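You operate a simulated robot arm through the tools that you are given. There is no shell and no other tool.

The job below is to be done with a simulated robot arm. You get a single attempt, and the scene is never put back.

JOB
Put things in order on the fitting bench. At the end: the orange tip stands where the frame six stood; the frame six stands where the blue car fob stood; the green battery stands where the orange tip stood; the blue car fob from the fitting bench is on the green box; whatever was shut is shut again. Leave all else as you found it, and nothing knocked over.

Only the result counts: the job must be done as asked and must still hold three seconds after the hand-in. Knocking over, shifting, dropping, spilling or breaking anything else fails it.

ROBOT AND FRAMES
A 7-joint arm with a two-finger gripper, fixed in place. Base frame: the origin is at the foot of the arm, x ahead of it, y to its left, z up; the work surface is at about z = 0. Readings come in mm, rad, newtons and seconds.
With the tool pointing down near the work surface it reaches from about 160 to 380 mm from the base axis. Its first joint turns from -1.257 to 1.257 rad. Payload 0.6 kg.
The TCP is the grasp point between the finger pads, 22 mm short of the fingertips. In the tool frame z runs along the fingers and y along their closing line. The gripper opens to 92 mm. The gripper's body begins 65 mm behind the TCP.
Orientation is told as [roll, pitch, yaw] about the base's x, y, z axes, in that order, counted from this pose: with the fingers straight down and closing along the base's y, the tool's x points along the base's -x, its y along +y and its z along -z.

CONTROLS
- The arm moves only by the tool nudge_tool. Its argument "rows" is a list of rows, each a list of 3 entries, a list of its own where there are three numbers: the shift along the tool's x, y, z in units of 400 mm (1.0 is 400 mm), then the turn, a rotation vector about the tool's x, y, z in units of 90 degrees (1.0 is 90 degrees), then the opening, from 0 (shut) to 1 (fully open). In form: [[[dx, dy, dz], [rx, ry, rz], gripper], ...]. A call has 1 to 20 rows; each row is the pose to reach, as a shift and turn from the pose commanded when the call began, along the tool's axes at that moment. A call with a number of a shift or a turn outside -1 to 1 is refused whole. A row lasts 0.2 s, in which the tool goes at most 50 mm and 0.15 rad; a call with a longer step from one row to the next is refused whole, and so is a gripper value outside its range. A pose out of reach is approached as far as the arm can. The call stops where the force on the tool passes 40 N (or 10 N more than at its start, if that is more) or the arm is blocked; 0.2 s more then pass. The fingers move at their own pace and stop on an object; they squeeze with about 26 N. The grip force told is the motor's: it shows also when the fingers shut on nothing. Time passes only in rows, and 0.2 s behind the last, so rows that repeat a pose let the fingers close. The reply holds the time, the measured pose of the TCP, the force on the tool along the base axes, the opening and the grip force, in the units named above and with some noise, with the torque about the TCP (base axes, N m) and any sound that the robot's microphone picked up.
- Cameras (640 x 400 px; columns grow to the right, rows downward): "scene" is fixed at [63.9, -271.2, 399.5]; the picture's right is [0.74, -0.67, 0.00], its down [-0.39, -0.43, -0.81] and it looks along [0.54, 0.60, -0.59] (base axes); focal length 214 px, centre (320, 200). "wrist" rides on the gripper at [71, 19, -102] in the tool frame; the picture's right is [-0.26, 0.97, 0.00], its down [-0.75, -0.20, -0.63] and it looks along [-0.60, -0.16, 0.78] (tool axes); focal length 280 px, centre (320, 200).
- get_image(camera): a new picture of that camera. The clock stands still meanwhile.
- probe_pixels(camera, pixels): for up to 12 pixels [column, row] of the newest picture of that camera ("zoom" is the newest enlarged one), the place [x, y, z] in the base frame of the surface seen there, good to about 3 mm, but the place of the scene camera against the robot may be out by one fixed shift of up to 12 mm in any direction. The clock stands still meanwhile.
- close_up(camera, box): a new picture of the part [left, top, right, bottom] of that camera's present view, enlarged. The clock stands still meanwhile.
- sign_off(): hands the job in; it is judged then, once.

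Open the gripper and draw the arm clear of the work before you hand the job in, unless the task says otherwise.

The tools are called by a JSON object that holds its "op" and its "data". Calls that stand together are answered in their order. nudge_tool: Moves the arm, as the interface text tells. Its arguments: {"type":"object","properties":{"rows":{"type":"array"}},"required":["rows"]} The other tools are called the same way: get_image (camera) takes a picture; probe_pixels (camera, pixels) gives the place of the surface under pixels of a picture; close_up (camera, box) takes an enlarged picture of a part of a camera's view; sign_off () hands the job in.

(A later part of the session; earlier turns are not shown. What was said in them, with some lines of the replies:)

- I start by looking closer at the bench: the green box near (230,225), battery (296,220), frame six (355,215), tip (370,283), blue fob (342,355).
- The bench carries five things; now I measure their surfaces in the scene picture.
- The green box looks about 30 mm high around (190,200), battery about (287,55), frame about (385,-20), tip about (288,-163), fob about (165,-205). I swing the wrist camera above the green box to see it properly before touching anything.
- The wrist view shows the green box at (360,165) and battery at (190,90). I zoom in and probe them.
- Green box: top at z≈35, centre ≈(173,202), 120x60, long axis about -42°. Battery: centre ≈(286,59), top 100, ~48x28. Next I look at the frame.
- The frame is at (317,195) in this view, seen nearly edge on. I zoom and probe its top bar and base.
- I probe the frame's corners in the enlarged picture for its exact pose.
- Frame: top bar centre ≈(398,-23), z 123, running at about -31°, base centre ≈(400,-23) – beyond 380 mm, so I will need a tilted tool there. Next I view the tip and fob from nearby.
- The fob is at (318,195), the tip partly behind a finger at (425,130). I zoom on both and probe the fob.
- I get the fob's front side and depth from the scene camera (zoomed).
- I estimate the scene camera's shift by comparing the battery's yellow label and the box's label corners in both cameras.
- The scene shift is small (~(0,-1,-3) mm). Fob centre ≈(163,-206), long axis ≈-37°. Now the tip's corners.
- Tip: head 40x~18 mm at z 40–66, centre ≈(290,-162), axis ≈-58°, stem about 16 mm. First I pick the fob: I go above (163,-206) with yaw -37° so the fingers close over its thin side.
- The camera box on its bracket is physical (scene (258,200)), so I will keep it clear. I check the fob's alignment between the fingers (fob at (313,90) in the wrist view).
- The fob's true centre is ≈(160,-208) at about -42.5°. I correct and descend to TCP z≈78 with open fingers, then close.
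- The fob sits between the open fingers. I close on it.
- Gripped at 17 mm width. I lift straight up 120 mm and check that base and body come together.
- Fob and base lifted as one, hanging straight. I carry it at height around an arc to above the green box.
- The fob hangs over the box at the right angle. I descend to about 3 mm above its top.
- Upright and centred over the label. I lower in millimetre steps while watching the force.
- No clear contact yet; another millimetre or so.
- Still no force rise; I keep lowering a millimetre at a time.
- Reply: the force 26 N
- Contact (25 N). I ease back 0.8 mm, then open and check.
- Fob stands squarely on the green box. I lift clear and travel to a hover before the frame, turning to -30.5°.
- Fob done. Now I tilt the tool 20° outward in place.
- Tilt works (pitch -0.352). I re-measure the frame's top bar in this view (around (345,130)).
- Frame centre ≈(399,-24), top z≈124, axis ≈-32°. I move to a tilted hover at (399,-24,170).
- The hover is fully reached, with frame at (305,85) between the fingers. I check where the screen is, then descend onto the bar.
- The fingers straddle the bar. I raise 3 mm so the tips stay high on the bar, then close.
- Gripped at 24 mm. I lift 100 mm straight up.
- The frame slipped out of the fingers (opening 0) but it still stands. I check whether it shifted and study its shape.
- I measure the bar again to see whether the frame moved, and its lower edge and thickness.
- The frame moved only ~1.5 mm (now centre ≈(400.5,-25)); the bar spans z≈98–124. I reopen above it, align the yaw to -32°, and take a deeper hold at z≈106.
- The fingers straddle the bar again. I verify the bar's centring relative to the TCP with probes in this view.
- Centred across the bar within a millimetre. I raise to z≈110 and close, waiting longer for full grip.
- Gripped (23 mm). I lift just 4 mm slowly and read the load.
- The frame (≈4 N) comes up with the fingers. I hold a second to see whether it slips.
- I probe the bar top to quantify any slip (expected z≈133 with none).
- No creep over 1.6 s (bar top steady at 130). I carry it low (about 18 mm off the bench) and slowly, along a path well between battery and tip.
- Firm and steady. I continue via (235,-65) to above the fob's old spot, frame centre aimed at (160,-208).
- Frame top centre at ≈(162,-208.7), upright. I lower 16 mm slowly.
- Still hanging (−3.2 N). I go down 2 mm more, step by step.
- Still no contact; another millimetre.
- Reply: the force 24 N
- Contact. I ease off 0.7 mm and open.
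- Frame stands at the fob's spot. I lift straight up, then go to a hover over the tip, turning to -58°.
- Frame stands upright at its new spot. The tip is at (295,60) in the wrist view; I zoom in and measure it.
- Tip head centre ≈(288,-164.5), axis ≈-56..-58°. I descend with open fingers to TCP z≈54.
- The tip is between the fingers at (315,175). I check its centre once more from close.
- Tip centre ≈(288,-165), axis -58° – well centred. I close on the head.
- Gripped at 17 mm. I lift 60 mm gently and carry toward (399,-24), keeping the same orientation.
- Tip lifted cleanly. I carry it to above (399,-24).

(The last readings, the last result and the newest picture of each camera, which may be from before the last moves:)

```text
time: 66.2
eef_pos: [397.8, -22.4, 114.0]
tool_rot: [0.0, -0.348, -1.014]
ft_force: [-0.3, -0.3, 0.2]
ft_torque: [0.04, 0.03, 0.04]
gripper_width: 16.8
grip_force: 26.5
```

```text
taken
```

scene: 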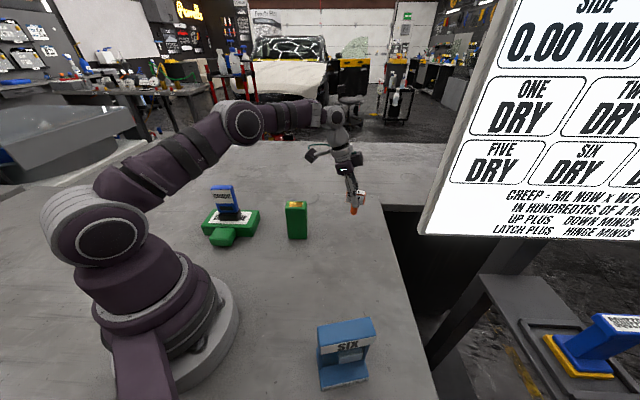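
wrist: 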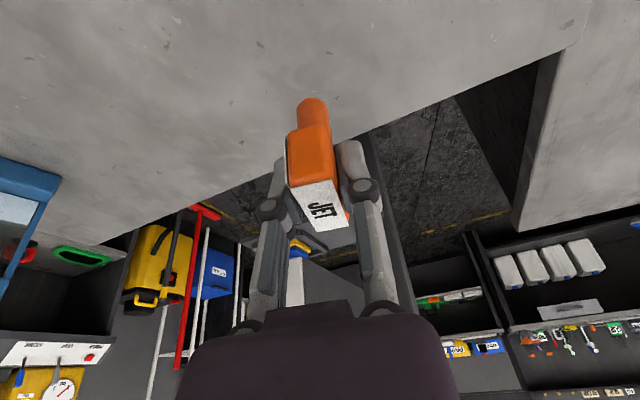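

Reached in full. I descend to a few millimetres above the bench.

{"op": "nudge_tool", "data": {"rows": [[[0.0108, 0, 0.0333], [0, 0, 0], 0], [[0.0217, 0, 0.0666], [0, 0, 0], 0], [[0.0325, 0, 0.0999], [0, 0, 0], 0], [[0.0399, 0, 0.1226], [0, 0, 0], 0], [[0.0433, 0, 0.1332], [0, 0, 0], 0], [[0.0433, 0, 0.1332], [0, 0, 0], 0]]}}

{"op": "get_image", "data": {"camera": "wrist"}}

{"op": "close_up", "data": {"camera": "scene", "box": [270, 120, 410, 250]}}

```text
time: 67.6
eef_pos: [398.7, -24.9, 58.7]
tool_rot: [0.0, -0.35, -1.015]
ft_force: [0.3, -0.2, -0.6]
ft_torque: [-0.03, -0.03, 0.04]
gripper_width: 17.0
grip_force: 26.4
```

```text
taken
```

wrist: 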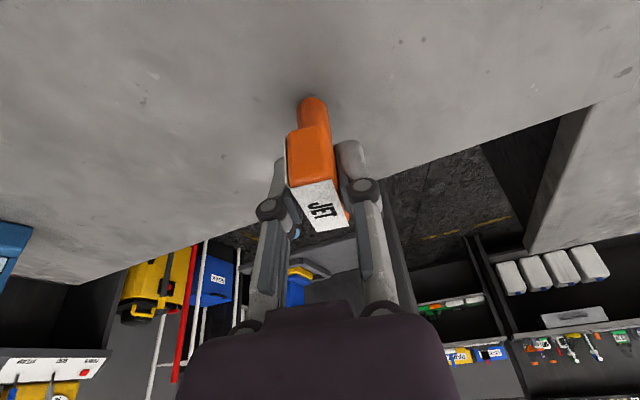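

```text
3.08 times, centred on (340, 185) of scene
```

zoom: 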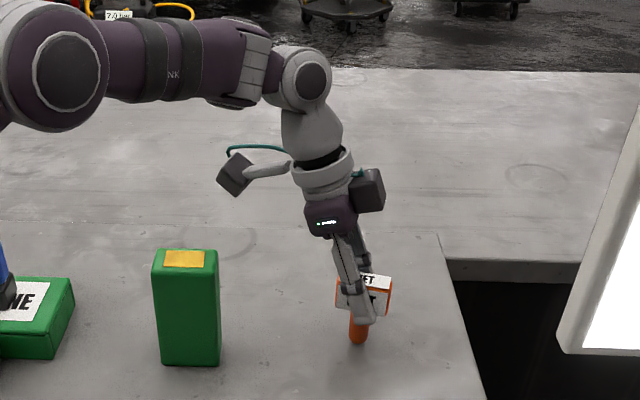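

Camera box is well clear of the battery. I lower 3 mm in steps.

{"op": "nudge_tool", "data": {"rows": [[[0.0009, 0, 0.0023], [0, 0, 0], 0], [[0.0017, 0, 0.0047], [0, 0, 0], 0], [[0.0026, 0, 0.007], [0, 0, 0], 0], [[0.0026, 0, 0.007], [0, 0, 0], 0]]}}

```text
time: 68.6
eef_pos: [399.9, -25.0, 55.5]
tool_rot: [-0.001, -0.349, -1.013]
ft_force: [-0.8, 0.4, 0.7]
ft_torque: [0.03, -0.01, 0.01]
gripper_width: 17.1
grip_force: 25.8
```

{"op": "nudge_tool", "data": {"rows": [[[0.0009, 0, 0.0023], [0, 0, 0], 0], [[0.0009, 0, 0.0023], [0, 0, 0], 0]]}}

```text
time: 69.2
eef_pos: [400.0, -24.7, 54.0]
tool_rot: [0.0, -0.35, -1.014]
ft_force: [0.5, 0.8, -0.7]
ft_torque: [-0.01, -0.01, -0.02]
gripper_width: 17.1
grip_force: 25.8
```

No contact yet; half-millimetre steps further.

{"op": "nudge_tool", "data": {"rows": [[[0.0006, 0, 0.0015], [0, 0, 0], 0], [[0.0006, 0, 0.0015], [0, 0, 0], 0]]}}

```text
time: 69.8
eef_pos: [399.4, -24.4, 54.9]
tool_rot: [0.0, -0.351, -1.015]
ft_force: [-1.0, 1.1, 7.7]
ft_torque: [0.03, 0.03, 0.0]
gripper_width: 16.7
grip_force: 26.0
```

Light contact (7.7 N). I ease 0.3 mm and open gradually.

{"op": "nudge_tool", "data": {"rows": [[[-0.0003, 0, -0.0007], [0, 0, 0], 0], [[-0.0003, 0, -0.0007], [0, 0, 0], 0.22], [[-0.0003, 0, -0.0007], [0, 0, 0], 0.3], [[-0.0003, 0, -0.0007], [0, 0, 0], 0.5], [[-0.0003, 0, -0.0007], [0, 0, 0], 0.8], [[-0.0003, 0, -0.0007], [0, 0, 0], 0.8], [[-0.0003, 0, -0.0007], [0, 0, 0], 0.8]]}}

{"op": "get_image", "data": {"camera": "wrist"}}

{"op": "close_up", "data": {"camera": "scene", "box": [270, 120, 410, 250]}}

```text
time: 71.4
eef_pos: [399.2, -25.9, 54.3]
tool_rot: [0.0, -0.347, -1.012]
ft_force: [0.1, -1.0, -0.1]
ft_torque: [0.02, -0.04, -0.02]
gripper_width: 73.4
grip_force: 0.0
```

```text
taken
```

wrist: 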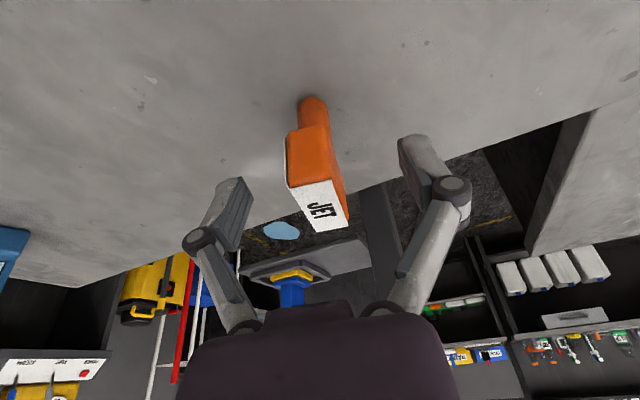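

```text
3.08 times, centred on (340, 185) of scene
```

zoom: 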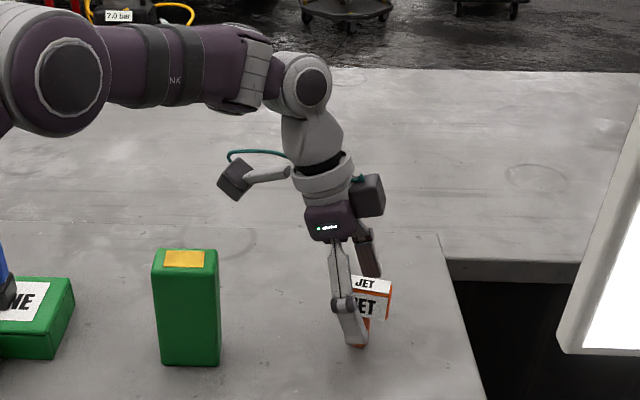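

The tip stands upright at the frame's old spot. I lift straight up, withdraw toward the battery and untilt the tool.

{"op": "nudge_tool", "data": {"rows": [[[-0.0256, 0, -0.0705], [0, 0, 0], 0.8], [[-0.0512, 0, -0.141], [0, 0, 0], 0.8], [[-0.0767, 0, -0.2115], [0, 0, 0], 1], [[-0.1023, 0, -0.282], [0, 0, 0], 1], [[-0.0391, -0.031, -0.3049], [0, 0, 0], 1], [[0.0241, -0.0619, -0.3279], [0, 0, 0], 1], [[0.0873, -0.0929, -0.3508], [0, 0, 0], 1], [[0.1505, -0.1238, -0.3737], [0, 0, 0], 1], [[0.1505, -0.1238, -0.3737], [0, 0.074, 0], 1], [[0.1505, -0.1238, -0.3737], [0, 0.148, 0], 1], [[0.1505, -0.1238, -0.3737], [0, 0.222, 0], 1], [[0.1505, -0.1238, -0.3737], [0, 0.222, 0], 1]]}}

{"op": "get_image", "data": {"camera": "scene"}}

{"op": "get_image", "data": {"camera": "wrist"}}

```text
time: 74.0
eef_pos: [301.3, 41.0, 174.2]
tool_rot: [0.001, -0.002, -1.013]
ft_force: [-0.3, 0.6, -0.7]
ft_torque: [-0.03, 0.0, 0.01]
gripper_width: 92.0
grip_force: 0.1
```

```text
taken
```

scene: 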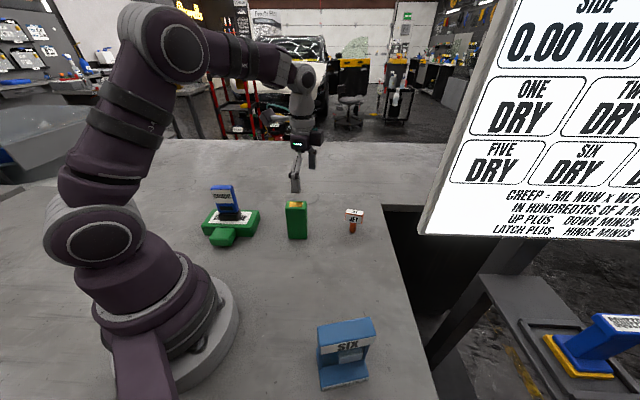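

```text
taken
```

wrist: 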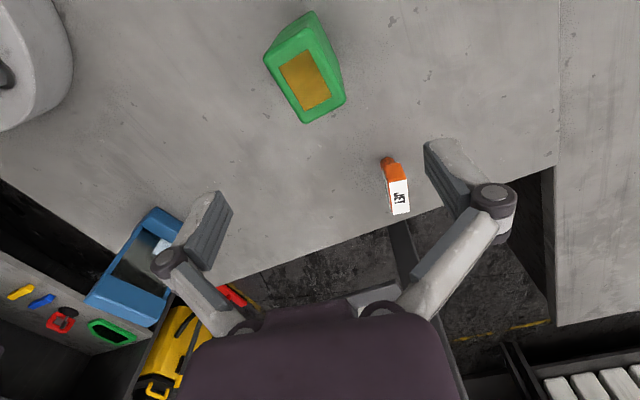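

Everything else stands. I move over the battery at (286,59) with yaw -41° and measure it from there.

{"op": "nudge_tool", "data": {"rows": [[[0.0195, -0.0028, 0.0117], [0, 0, -0.063], 1], [[0.039, -0.0057, 0.0233], [0, 0, -0.126], 1], [[0.0585, -0.0085, 0.035], [0, 0, -0.189], 1], [[0.0585, -0.0085, 0.035], [0, 0, -0.189], 1]]}}

{"op": "close_up", "data": {"camera": "wrist", "box": [240, 20, 400, 180]}}

```text
time: 75.0
eef_pos: [285.7, 58.7, 160.6]
tool_rot: [0.001, -0.001, -0.713]
ft_force: [0.0, -0.2, 0.2]
ft_torque: [0.0, 0.03, -0.02]
gripper_width: 91.8
grip_force: 0.0
```

```text
2.50 times, centred on (320, 100) of wrist
```

zoom: 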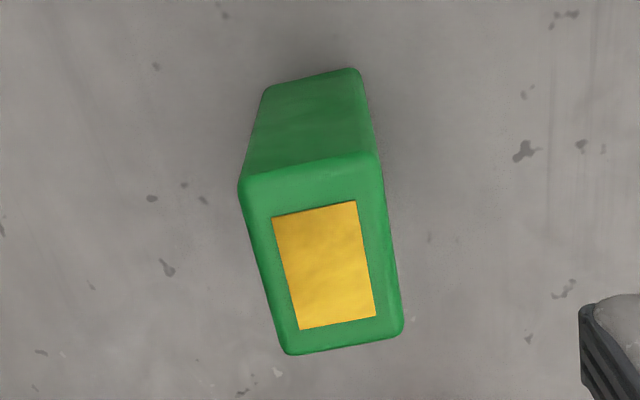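

{"op": "probe_pixels", "data": {"camera": "zoom", "pixels": [[245, 185], [372, 162], [290, 348], [397, 330], [272, 215], [356, 202], [300, 328], [376, 316], [322, 265], [270, 95], [350, 75]]}}

```text
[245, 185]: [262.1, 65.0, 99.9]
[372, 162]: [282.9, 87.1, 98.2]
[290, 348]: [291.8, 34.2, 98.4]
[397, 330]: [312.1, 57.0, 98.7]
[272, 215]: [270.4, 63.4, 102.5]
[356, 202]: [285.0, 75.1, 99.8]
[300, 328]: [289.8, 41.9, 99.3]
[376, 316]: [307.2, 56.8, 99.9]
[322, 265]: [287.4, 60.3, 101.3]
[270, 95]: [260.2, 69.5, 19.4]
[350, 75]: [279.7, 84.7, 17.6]
```

Battery centre ≈(287,60.5), axis ≈-45°. I align and descend to TCP z≈70.

{"op": "nudge_tool", "data": {"rows": [[[0, 0.0055, 0.0], [0, 0, 0.044], 1], [[0, 0.0055, 0.06], [0, 0, 0.044], 1], [[0, 0.0055, 0.12], [0, 0, 0.044], 1], [[0, 0.0055, 0.18], [0, 0, 0.044], 1], [[0, 0.0055, 0.2265], [0, 0, 0.044], 1], [[0, 0.0055, 0.2265], [0, 0, 0.044], 1]]}}

{"op": "get_image", "data": {"camera": "wrist"}}

{"op": "close_up", "data": {"camera": "scene", "box": [230, 140, 370, 260]}}

```text
time: 76.4
eef_pos: [287.6, 60.8, 70.5]
tool_rot: [0.0, -0.002, -0.784]
ft_force: [-0.1, -0.4, -0.1]
ft_torque: [0.02, -0.01, 0.04]
gripper_width: 92.2
grip_force: 0.1
```

```text
taken
```

wrist: 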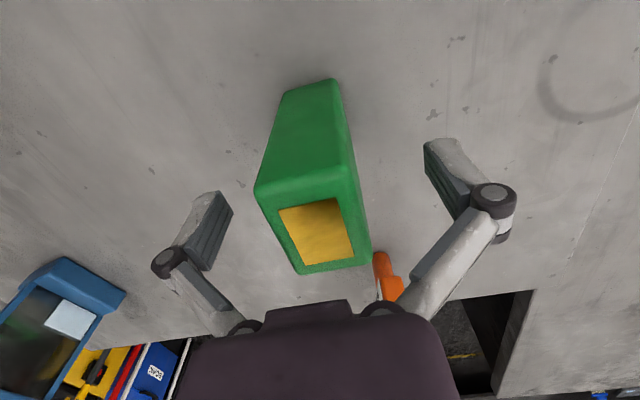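

```text
3.33 times, centred on (300, 200) of scene
```

zoom: 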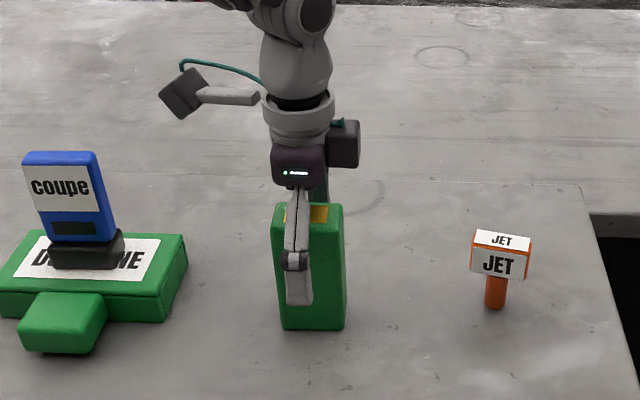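

The battery is between the fingers. I close.

{"op": "nudge_tool", "data": {"rows": [[[0, 0, 0], [0, 0, 0], 0.7], [[0, 0, 0], [0, 0, 0], 0.5], [[0, 0, 0], [0, 0, 0], 0.35], [[0, 0, 0], [0, 0, 0], 0.2], [[0, 0, 0], [0, 0, 0], 0], [[0, 0, 0], [0, 0, 0], 0], [[0, 0, 0], [0, 0, 0], 0], [[0, 0, 0], [0, 0, 0], 0]]}}

{"op": "nudge_tool", "data": {"rows": [[[0, 0, -0.005], [0, 0, 0], 0], [[0, 0, -0.01], [0, 0, 0], 0], [[0, 0, -0.02], [0, 0, 0], 0], [[0, 0, -0.03], [0, 0, 0], 0], [[0, 0, -0.03], [0, 0, 0], 0]]}}

{"op": "get_image", "data": {"camera": "wrist"}}

{"op": "close_up", "data": {"camera": "scene", "box": [230, 140, 370, 260]}}

```text
time: 78.2
eef_pos: [287.8, 60.6, 69.9]
tool_rot: [0.0, -0.001, -0.786]
ft_force: [-3.3, -1.8, 5.2]
ft_torque: [-0.04, 0.07, 0.02]
gripper_width: 33.9
grip_force: 25.9
```

```text
time: 79.4
eef_pos: [287.1, 60.3, 83.1]
tool_rot: [0.001, 0.001, -0.787]
ft_force: [0.1, 0.3, -3.3]
ft_torque: [-0.01, 0.0, 0.02]
gripper_width: 33.8
grip_force: 26.6
```

```text
taken
```

wrist: 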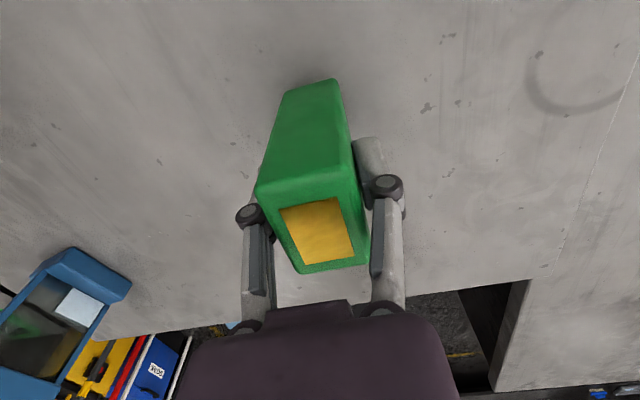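

```text
3.33 times, centred on (300, 200) of scene
```

zoom: 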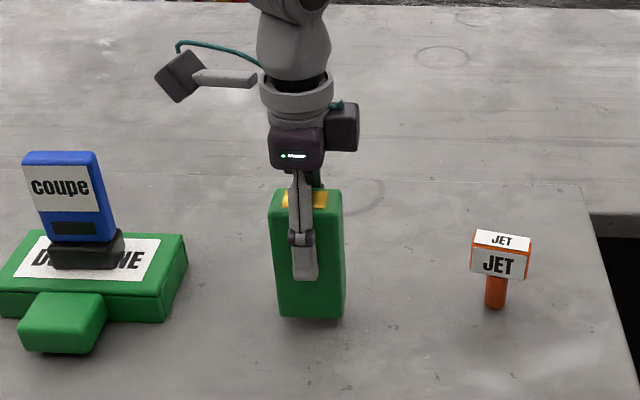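

Battery (≈3 N) lifts firmly. I carry it about 28 mm above the bench straight to above the tip's old spot (288,-165).

{"op": "nudge_tool", "data": {"rows": [[[0, 0, -0.0225], [0, 0, 0], 0], [[0, 0, -0.045], [0, 0, 0], 0], [[-0.0143, -0.0142, -0.045], [0, 0, 0], 0], [[-0.0428, -0.0426, -0.045], [0, 0, 0], 0], [[-0.0714, -0.0709, -0.045], [0, 0, 0], 0], [[-0.1, -0.0993, -0.045], [0, 0, 0], 0], [[-0.1285, -0.1277, -0.045], [0, 0, 0], 0], [[-0.1571, -0.1561, -0.045], [0, 0, 0], 0], [[-0.1856, -0.1845, -0.045], [0, 0, 0], 0], [[-0.2142, -0.2128, -0.045], [0, 0, 0], 0], [[-0.2428, -0.2412, -0.045], [0, 0, 0], 0], [[-0.2713, -0.2696, -0.045], [0, 0, 0], 0], [[-0.2999, -0.298, -0.045], [0, 0, 0], 0], [[-0.3284, -0.3264, -0.045], [0, 0, 0], 0], [[-0.357, -0.3547, -0.045], [0, 0, 0], 0], [[-0.3856, -0.3831, -0.045], [0, 0, 0], 0], [[-0.3998, -0.3973, -0.045], [0, 0, 0], 0], [[-0.3998, -0.3973, -0.045], [0, 0, 0], 0]]}}

{"op": "get_image", "data": {"camera": "scene"}}

{"op": "close_up", "data": {"camera": "wrist", "box": [240, 120, 400, 280]}}

```text
time: 83.2
eef_pos: [288.4, -166.1, 99.7]
tool_rot: [0.0, 0.001, -0.786]
ft_force: [0.7, 1.1, -2.9]
ft_torque: [0.0, -0.02, 0.01]
gripper_width: 33.6
grip_force: 26.4
```

```text
taken
```

scene: 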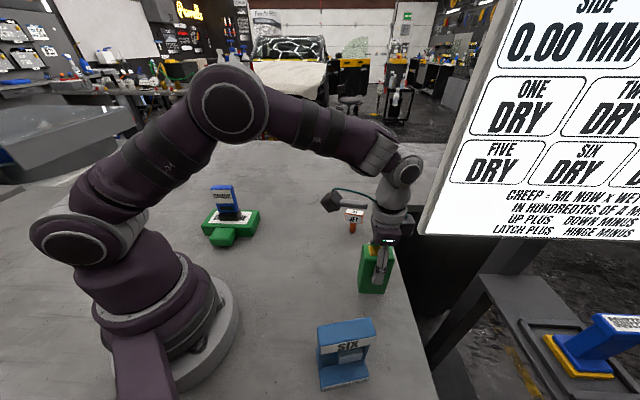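

```text
2.50 times, centred on (320, 200) of wrist
```

zoom: 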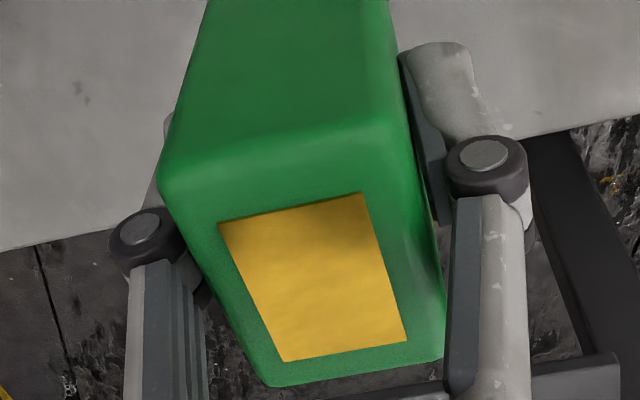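

{"op": "probe_pixels", "data": {"camera": "zoom", "pixels": [[220, 225], [362, 195], [284, 360], [405, 340], [312, 280], [175, 185], [390, 130], [275, 380], [438, 355]]}}

```text
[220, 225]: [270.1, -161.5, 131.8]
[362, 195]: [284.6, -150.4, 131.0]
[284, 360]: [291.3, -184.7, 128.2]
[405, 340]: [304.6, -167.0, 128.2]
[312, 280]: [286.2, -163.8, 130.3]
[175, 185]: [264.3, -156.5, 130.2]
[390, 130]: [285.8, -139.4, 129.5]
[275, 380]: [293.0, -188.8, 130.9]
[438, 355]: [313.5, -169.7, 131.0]
```

Battery centre ≈(288,-165), bottom ≈30 mm up. I lower 26 mm, then in small steps.

{"op": "nudge_tool", "data": {"rows": [[[0, 0, 0.02], [0, 0, 0], 0], [[0, 0, 0.04], [0, 0, 0], 0], [[0, 0, 0.055], [0, 0, 0], 0], [[0, 0, 0.065], [0, 0, 0], 0], [[0, 0, 0.065], [0, 0, 0], 0]]}}

{"op": "nudge_tool", "data": {"rows": [[[0, 0, 0.0025], [0, 0, 0], 0], [[0, 0, 0.005], [0, 0, 0], 0], [[0, 0, 0.005], [0, 0, 0], 0]]}}

```text
time: 84.4
eef_pos: [287.8, -165.4, 74.7]
tool_rot: [0.002, -0.002, -0.785]
ft_force: [0.0, 0.1, -2.9]
ft_torque: [-0.04, -0.01, 0.01]
gripper_width: 33.8
grip_force: 26.2
```

```text
time: 85.2
eef_pos: [287.5, -166.5, 72.3]
tool_rot: [0.0, 0.0, -0.786]
ft_force: [-0.2, 0.1, -2.4]
ft_torque: [-0.02, 0.03, -0.04]
gripper_width: 33.4
grip_force: 26.1
```

Still hanging; one more millimetre.

{"op": "nudge_tool", "data": {"rows": [[[0, 0, 0.0025], [0, 0, 0], 0], [[0, 0, 0.0025], [0, 0, 0], 0]]}}

```text
time: 85.8
eef_pos: [288.0, -165.5, 71.0]
tool_rot: [0.0, 0.0, -0.784]
ft_force: [0.7, 0.9, -2.9]
ft_torque: [-0.03, 0.01, 0.04]
gripper_width: 33.6
grip_force: 25.5
```

{"op": "nudge_tool", "data": {"rows": [[[0, 0, 0.0022], [0, 0, 0], 0], [[0, 0, 0.0022], [0, 0, 0], 0]]}}

```text
time: 86.4
eef_pos: [288.0, -165.5, 69.3]
tool_rot: [-0.001, 0.001, -0.785]
ft_force: [-0.9, 0.3, -3.8]
ft_torque: [0.0, 0.04, -0.01]
gripper_width: 33.7
grip_force: 26.0
```

Not yet touching; another 0.9 mm.

{"op": "nudge_tool", "data": {"rows": [[[0, 0, 0.0022], [0, 0, 0], 0], [[0, 0, 0.0022], [0, 0, 0], 0]]}}

```text
time: 87.0
eef_pos: [288.6, -167.4, 69.9]
tool_rot: [-0.001, -0.001, -0.785]
ft_force: [-7.0, 1.8, 22.4]
ft_torque: [0.07, 0.13, 0.01]
gripper_width: 33.7
grip_force: 25.7
```

Contact. I ease 0.6 mm and open.

{"op": "nudge_tool", "data": {"rows": [[[0, 0, -0.0015], [0, 0, 0], 0], [[0, 0, -0.0015], [0, 0, 0], 0.4], [[0, 0, -0.0015], [0, 0, 0], 0.55], [[0, 0, -0.0015], [0, 0, 0], 0.8], [[0, 0, -0.0015], [0, 0, 0], 0.8], [[0, 0, -0.0015], [0, 0, 0], 0.8]]}}

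{"op": "get_image", "data": {"camera": "wrist"}}

{"op": "close_up", "data": {"camera": "scene", "box": [310, 190, 430, 310]}}

```text
time: 88.4
eef_pos: [287.4, -165.5, 70.0]
tool_rot: [0.0, 0.0, -0.786]
ft_force: [-0.6, -1.0, 1.4]
ft_torque: [0.0, -0.03, -0.02]
gripper_width: 73.9
grip_force: 0.1
```

```text
taken
```

wrist: 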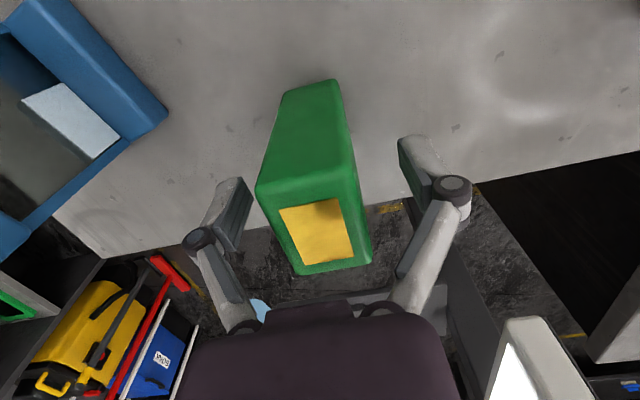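

```text
3.33 times, centred on (370, 250) of scene
```

zoom: 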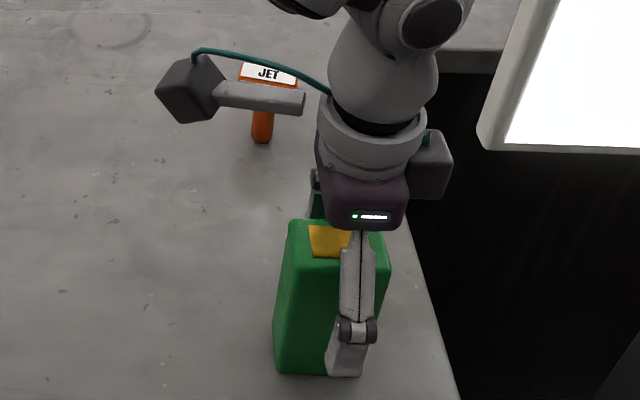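

Battery stands on the tip's old spot. I lift clear and withdraw the open gripper to the starting area.

{"op": "nudge_tool", "data": {"rows": [[[0, 0, -0.07], [0, 0, 0], 0.8], [[0, 0, -0.14], [0, 0, 0], 0.8], [[0, 0, -0.21], [0, 0, 0], 0.8], [[0, 0, -0.28], [0, 0, 0], 1], [[0, 0, -0.36], [0, 0, 0], 1], [[0, 0, -0.44], [0, 0, 0], 1], [[0.0584, 0.028, -0.46], [0, 0, 0], 1], [[0.1167, 0.056, -0.48], [0, 0, 0], 1], [[0.1751, 0.084, -0.5], [0, 0, 0], 1], [[0.2334, 0.112, -0.5], [0, 0, 0], 1], [[0.2918, 0.14, -0.5], [0, 0, 0], 1], [[0.2918, 0.14, -0.5], [0, 0, 0], 1]]}}

{"op": "get_image", "data": {"camera": "scene"}}

{"op": "get_image", "data": {"camera": "wrist"}}

```text
time: 91.0
eef_pos: [245.4, -42.3, 269.6]
tool_rot: [0.0, 0.001, -0.786]
ft_force: [-0.8, 0.2, 0.2]
ft_torque: [0.02, 0.01, -0.03]
gripper_width: 92.1
grip_force: 0.0
```

```text
taken
```

scene: 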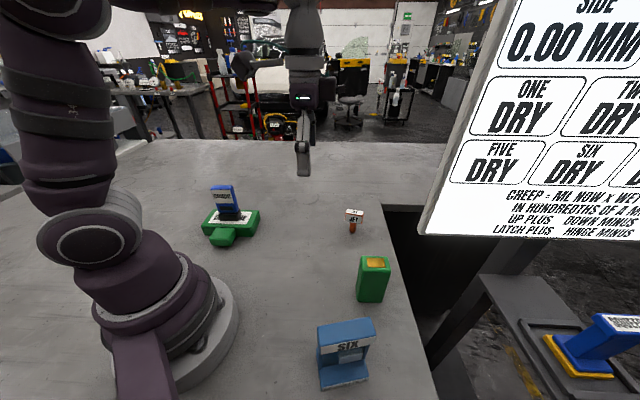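

```text
taken
```

wrist: 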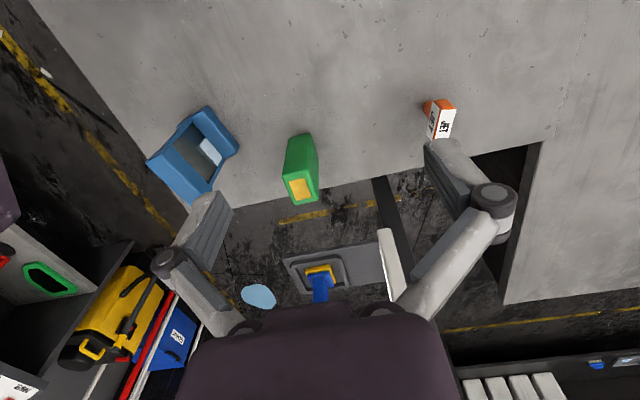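

All pieces stand. I verify final places with a few probes and a close look at the box and fob.

{"op": "close_up", "data": {"camera": "scene", "box": [190, 170, 290, 260]}}

{"op": "probe_pixels", "data": {"camera": "scene", "pixels": [[353, 211], [351, 229], [375, 263], [361, 262], [388, 262], [319, 332], [373, 322], [345, 329], [320, 384], [369, 374], [223, 187], [228, 218]]}}

```text
4.44 times, centred on (240, 215) of scene
```

zoom: 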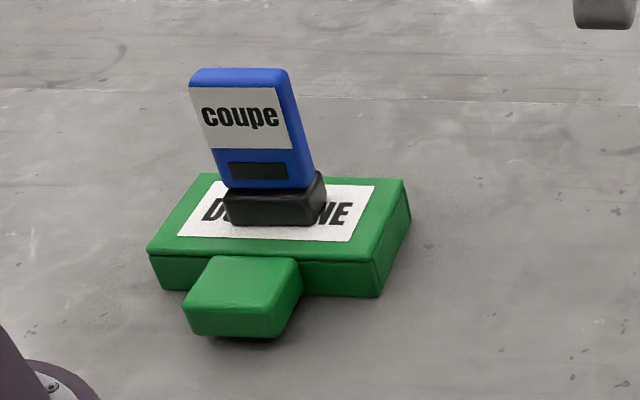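

```text
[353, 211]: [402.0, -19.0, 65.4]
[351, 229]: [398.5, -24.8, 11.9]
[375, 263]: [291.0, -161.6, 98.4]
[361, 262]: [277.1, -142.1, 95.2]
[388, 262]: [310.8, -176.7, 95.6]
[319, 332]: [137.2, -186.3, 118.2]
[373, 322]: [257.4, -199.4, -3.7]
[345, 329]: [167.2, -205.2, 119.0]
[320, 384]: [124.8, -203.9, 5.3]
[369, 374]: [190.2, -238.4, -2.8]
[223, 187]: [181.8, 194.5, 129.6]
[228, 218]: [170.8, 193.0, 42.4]
```

Fob stands on the shut box; tip and battery are on their targets. I double-check the frame's centre with a zoomed view.

{"op": "close_up", "data": {"camera": "scene", "box": [305, 310, 385, 395]}}

{"op": "close_up", "data": {"camera": "wrist", "box": [130, 90, 260, 220]}}

```text
4.71 times, centred on (345, 352) of scene
```

zoom: 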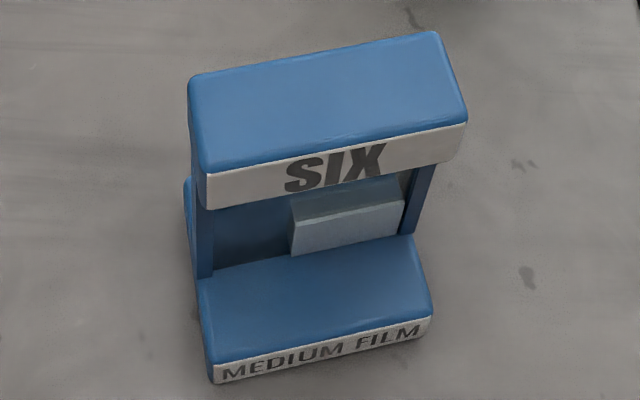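

```text
3.08 times, centred on (195, 155) of wrist
```

zoom: 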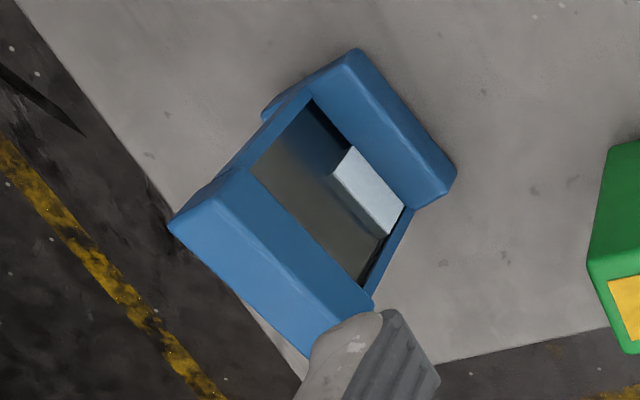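

{"op": "probe_pixels", "data": {"camera": "zoom", "pixels": [[178, 225], [217, 202], [360, 308], [355, 55], [450, 175], [265, 110], [295, 280]]}}

{"op": "close_up", "data": {"camera": "scene", "box": [305, 310, 385, 395]}}

{"op": "probe_pixels", "data": {"camera": "zoom", "pixels": [[195, 82], [430, 40], [212, 165], [458, 118], [325, 100], [205, 285], [215, 378], [428, 332], [405, 245]]}}

```text
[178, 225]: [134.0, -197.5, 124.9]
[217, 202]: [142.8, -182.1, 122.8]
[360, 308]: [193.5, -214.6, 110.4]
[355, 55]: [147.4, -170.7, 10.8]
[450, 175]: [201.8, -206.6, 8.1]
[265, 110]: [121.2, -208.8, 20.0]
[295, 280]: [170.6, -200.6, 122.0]
```

```text
4.71 times, centred on (345, 352) of scene
```

zoom: 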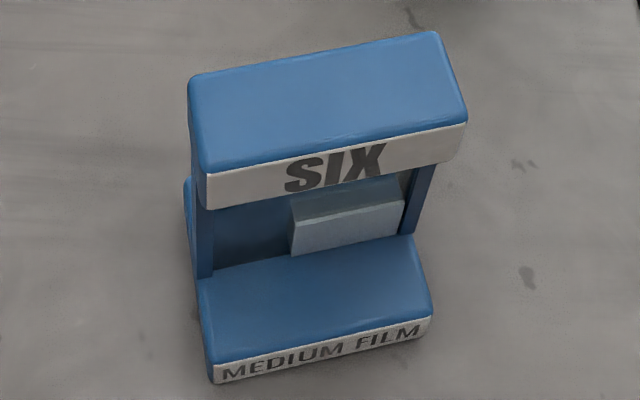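

```text
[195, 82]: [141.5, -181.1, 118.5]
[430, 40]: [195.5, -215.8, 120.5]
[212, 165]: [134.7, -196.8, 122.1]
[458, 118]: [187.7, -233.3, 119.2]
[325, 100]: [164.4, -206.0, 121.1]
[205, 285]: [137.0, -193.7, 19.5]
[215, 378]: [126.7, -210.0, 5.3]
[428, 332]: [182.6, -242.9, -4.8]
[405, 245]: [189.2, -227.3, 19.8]
```

The frame's centre (≈(163,-207)) matches the fob's measured spot within about 2–3 mm, and everything is upright with the gripper open and clear. I hand in.

{"op": "sign_off", "data": {}}

```text
The job is handed in.
```

The job is done and handed in. At the last check every piece was upright and the gripper was open and clear of the bench.

| Item | Now stands at | Measured centre vs. original spot |
|---|---|---|
| Blue car fob | On top of the green box (labelled "DOOR ONE") | Centred on the lid, standing straight |
| Frame six | Where the fob stood | Within about 2–3 mm |
| Orange tip | Where the frame stood | Within a few mm |
| Green battery | Where the tip stood | Within a few mm |

- **Frame slip:** the first lift of the frame failed. It slid out of the fingers, stayed standing, and shifted by about 1.5 mm at most. I took a deeper grip and carried it low and slowly after that.
- **Shut items:** I opened nothing. The green box looks shut as before and doesn't appear to have moved.
- **Second fob:** I left the other blue fob-like piece, on the lower shelf off the bench, alone.
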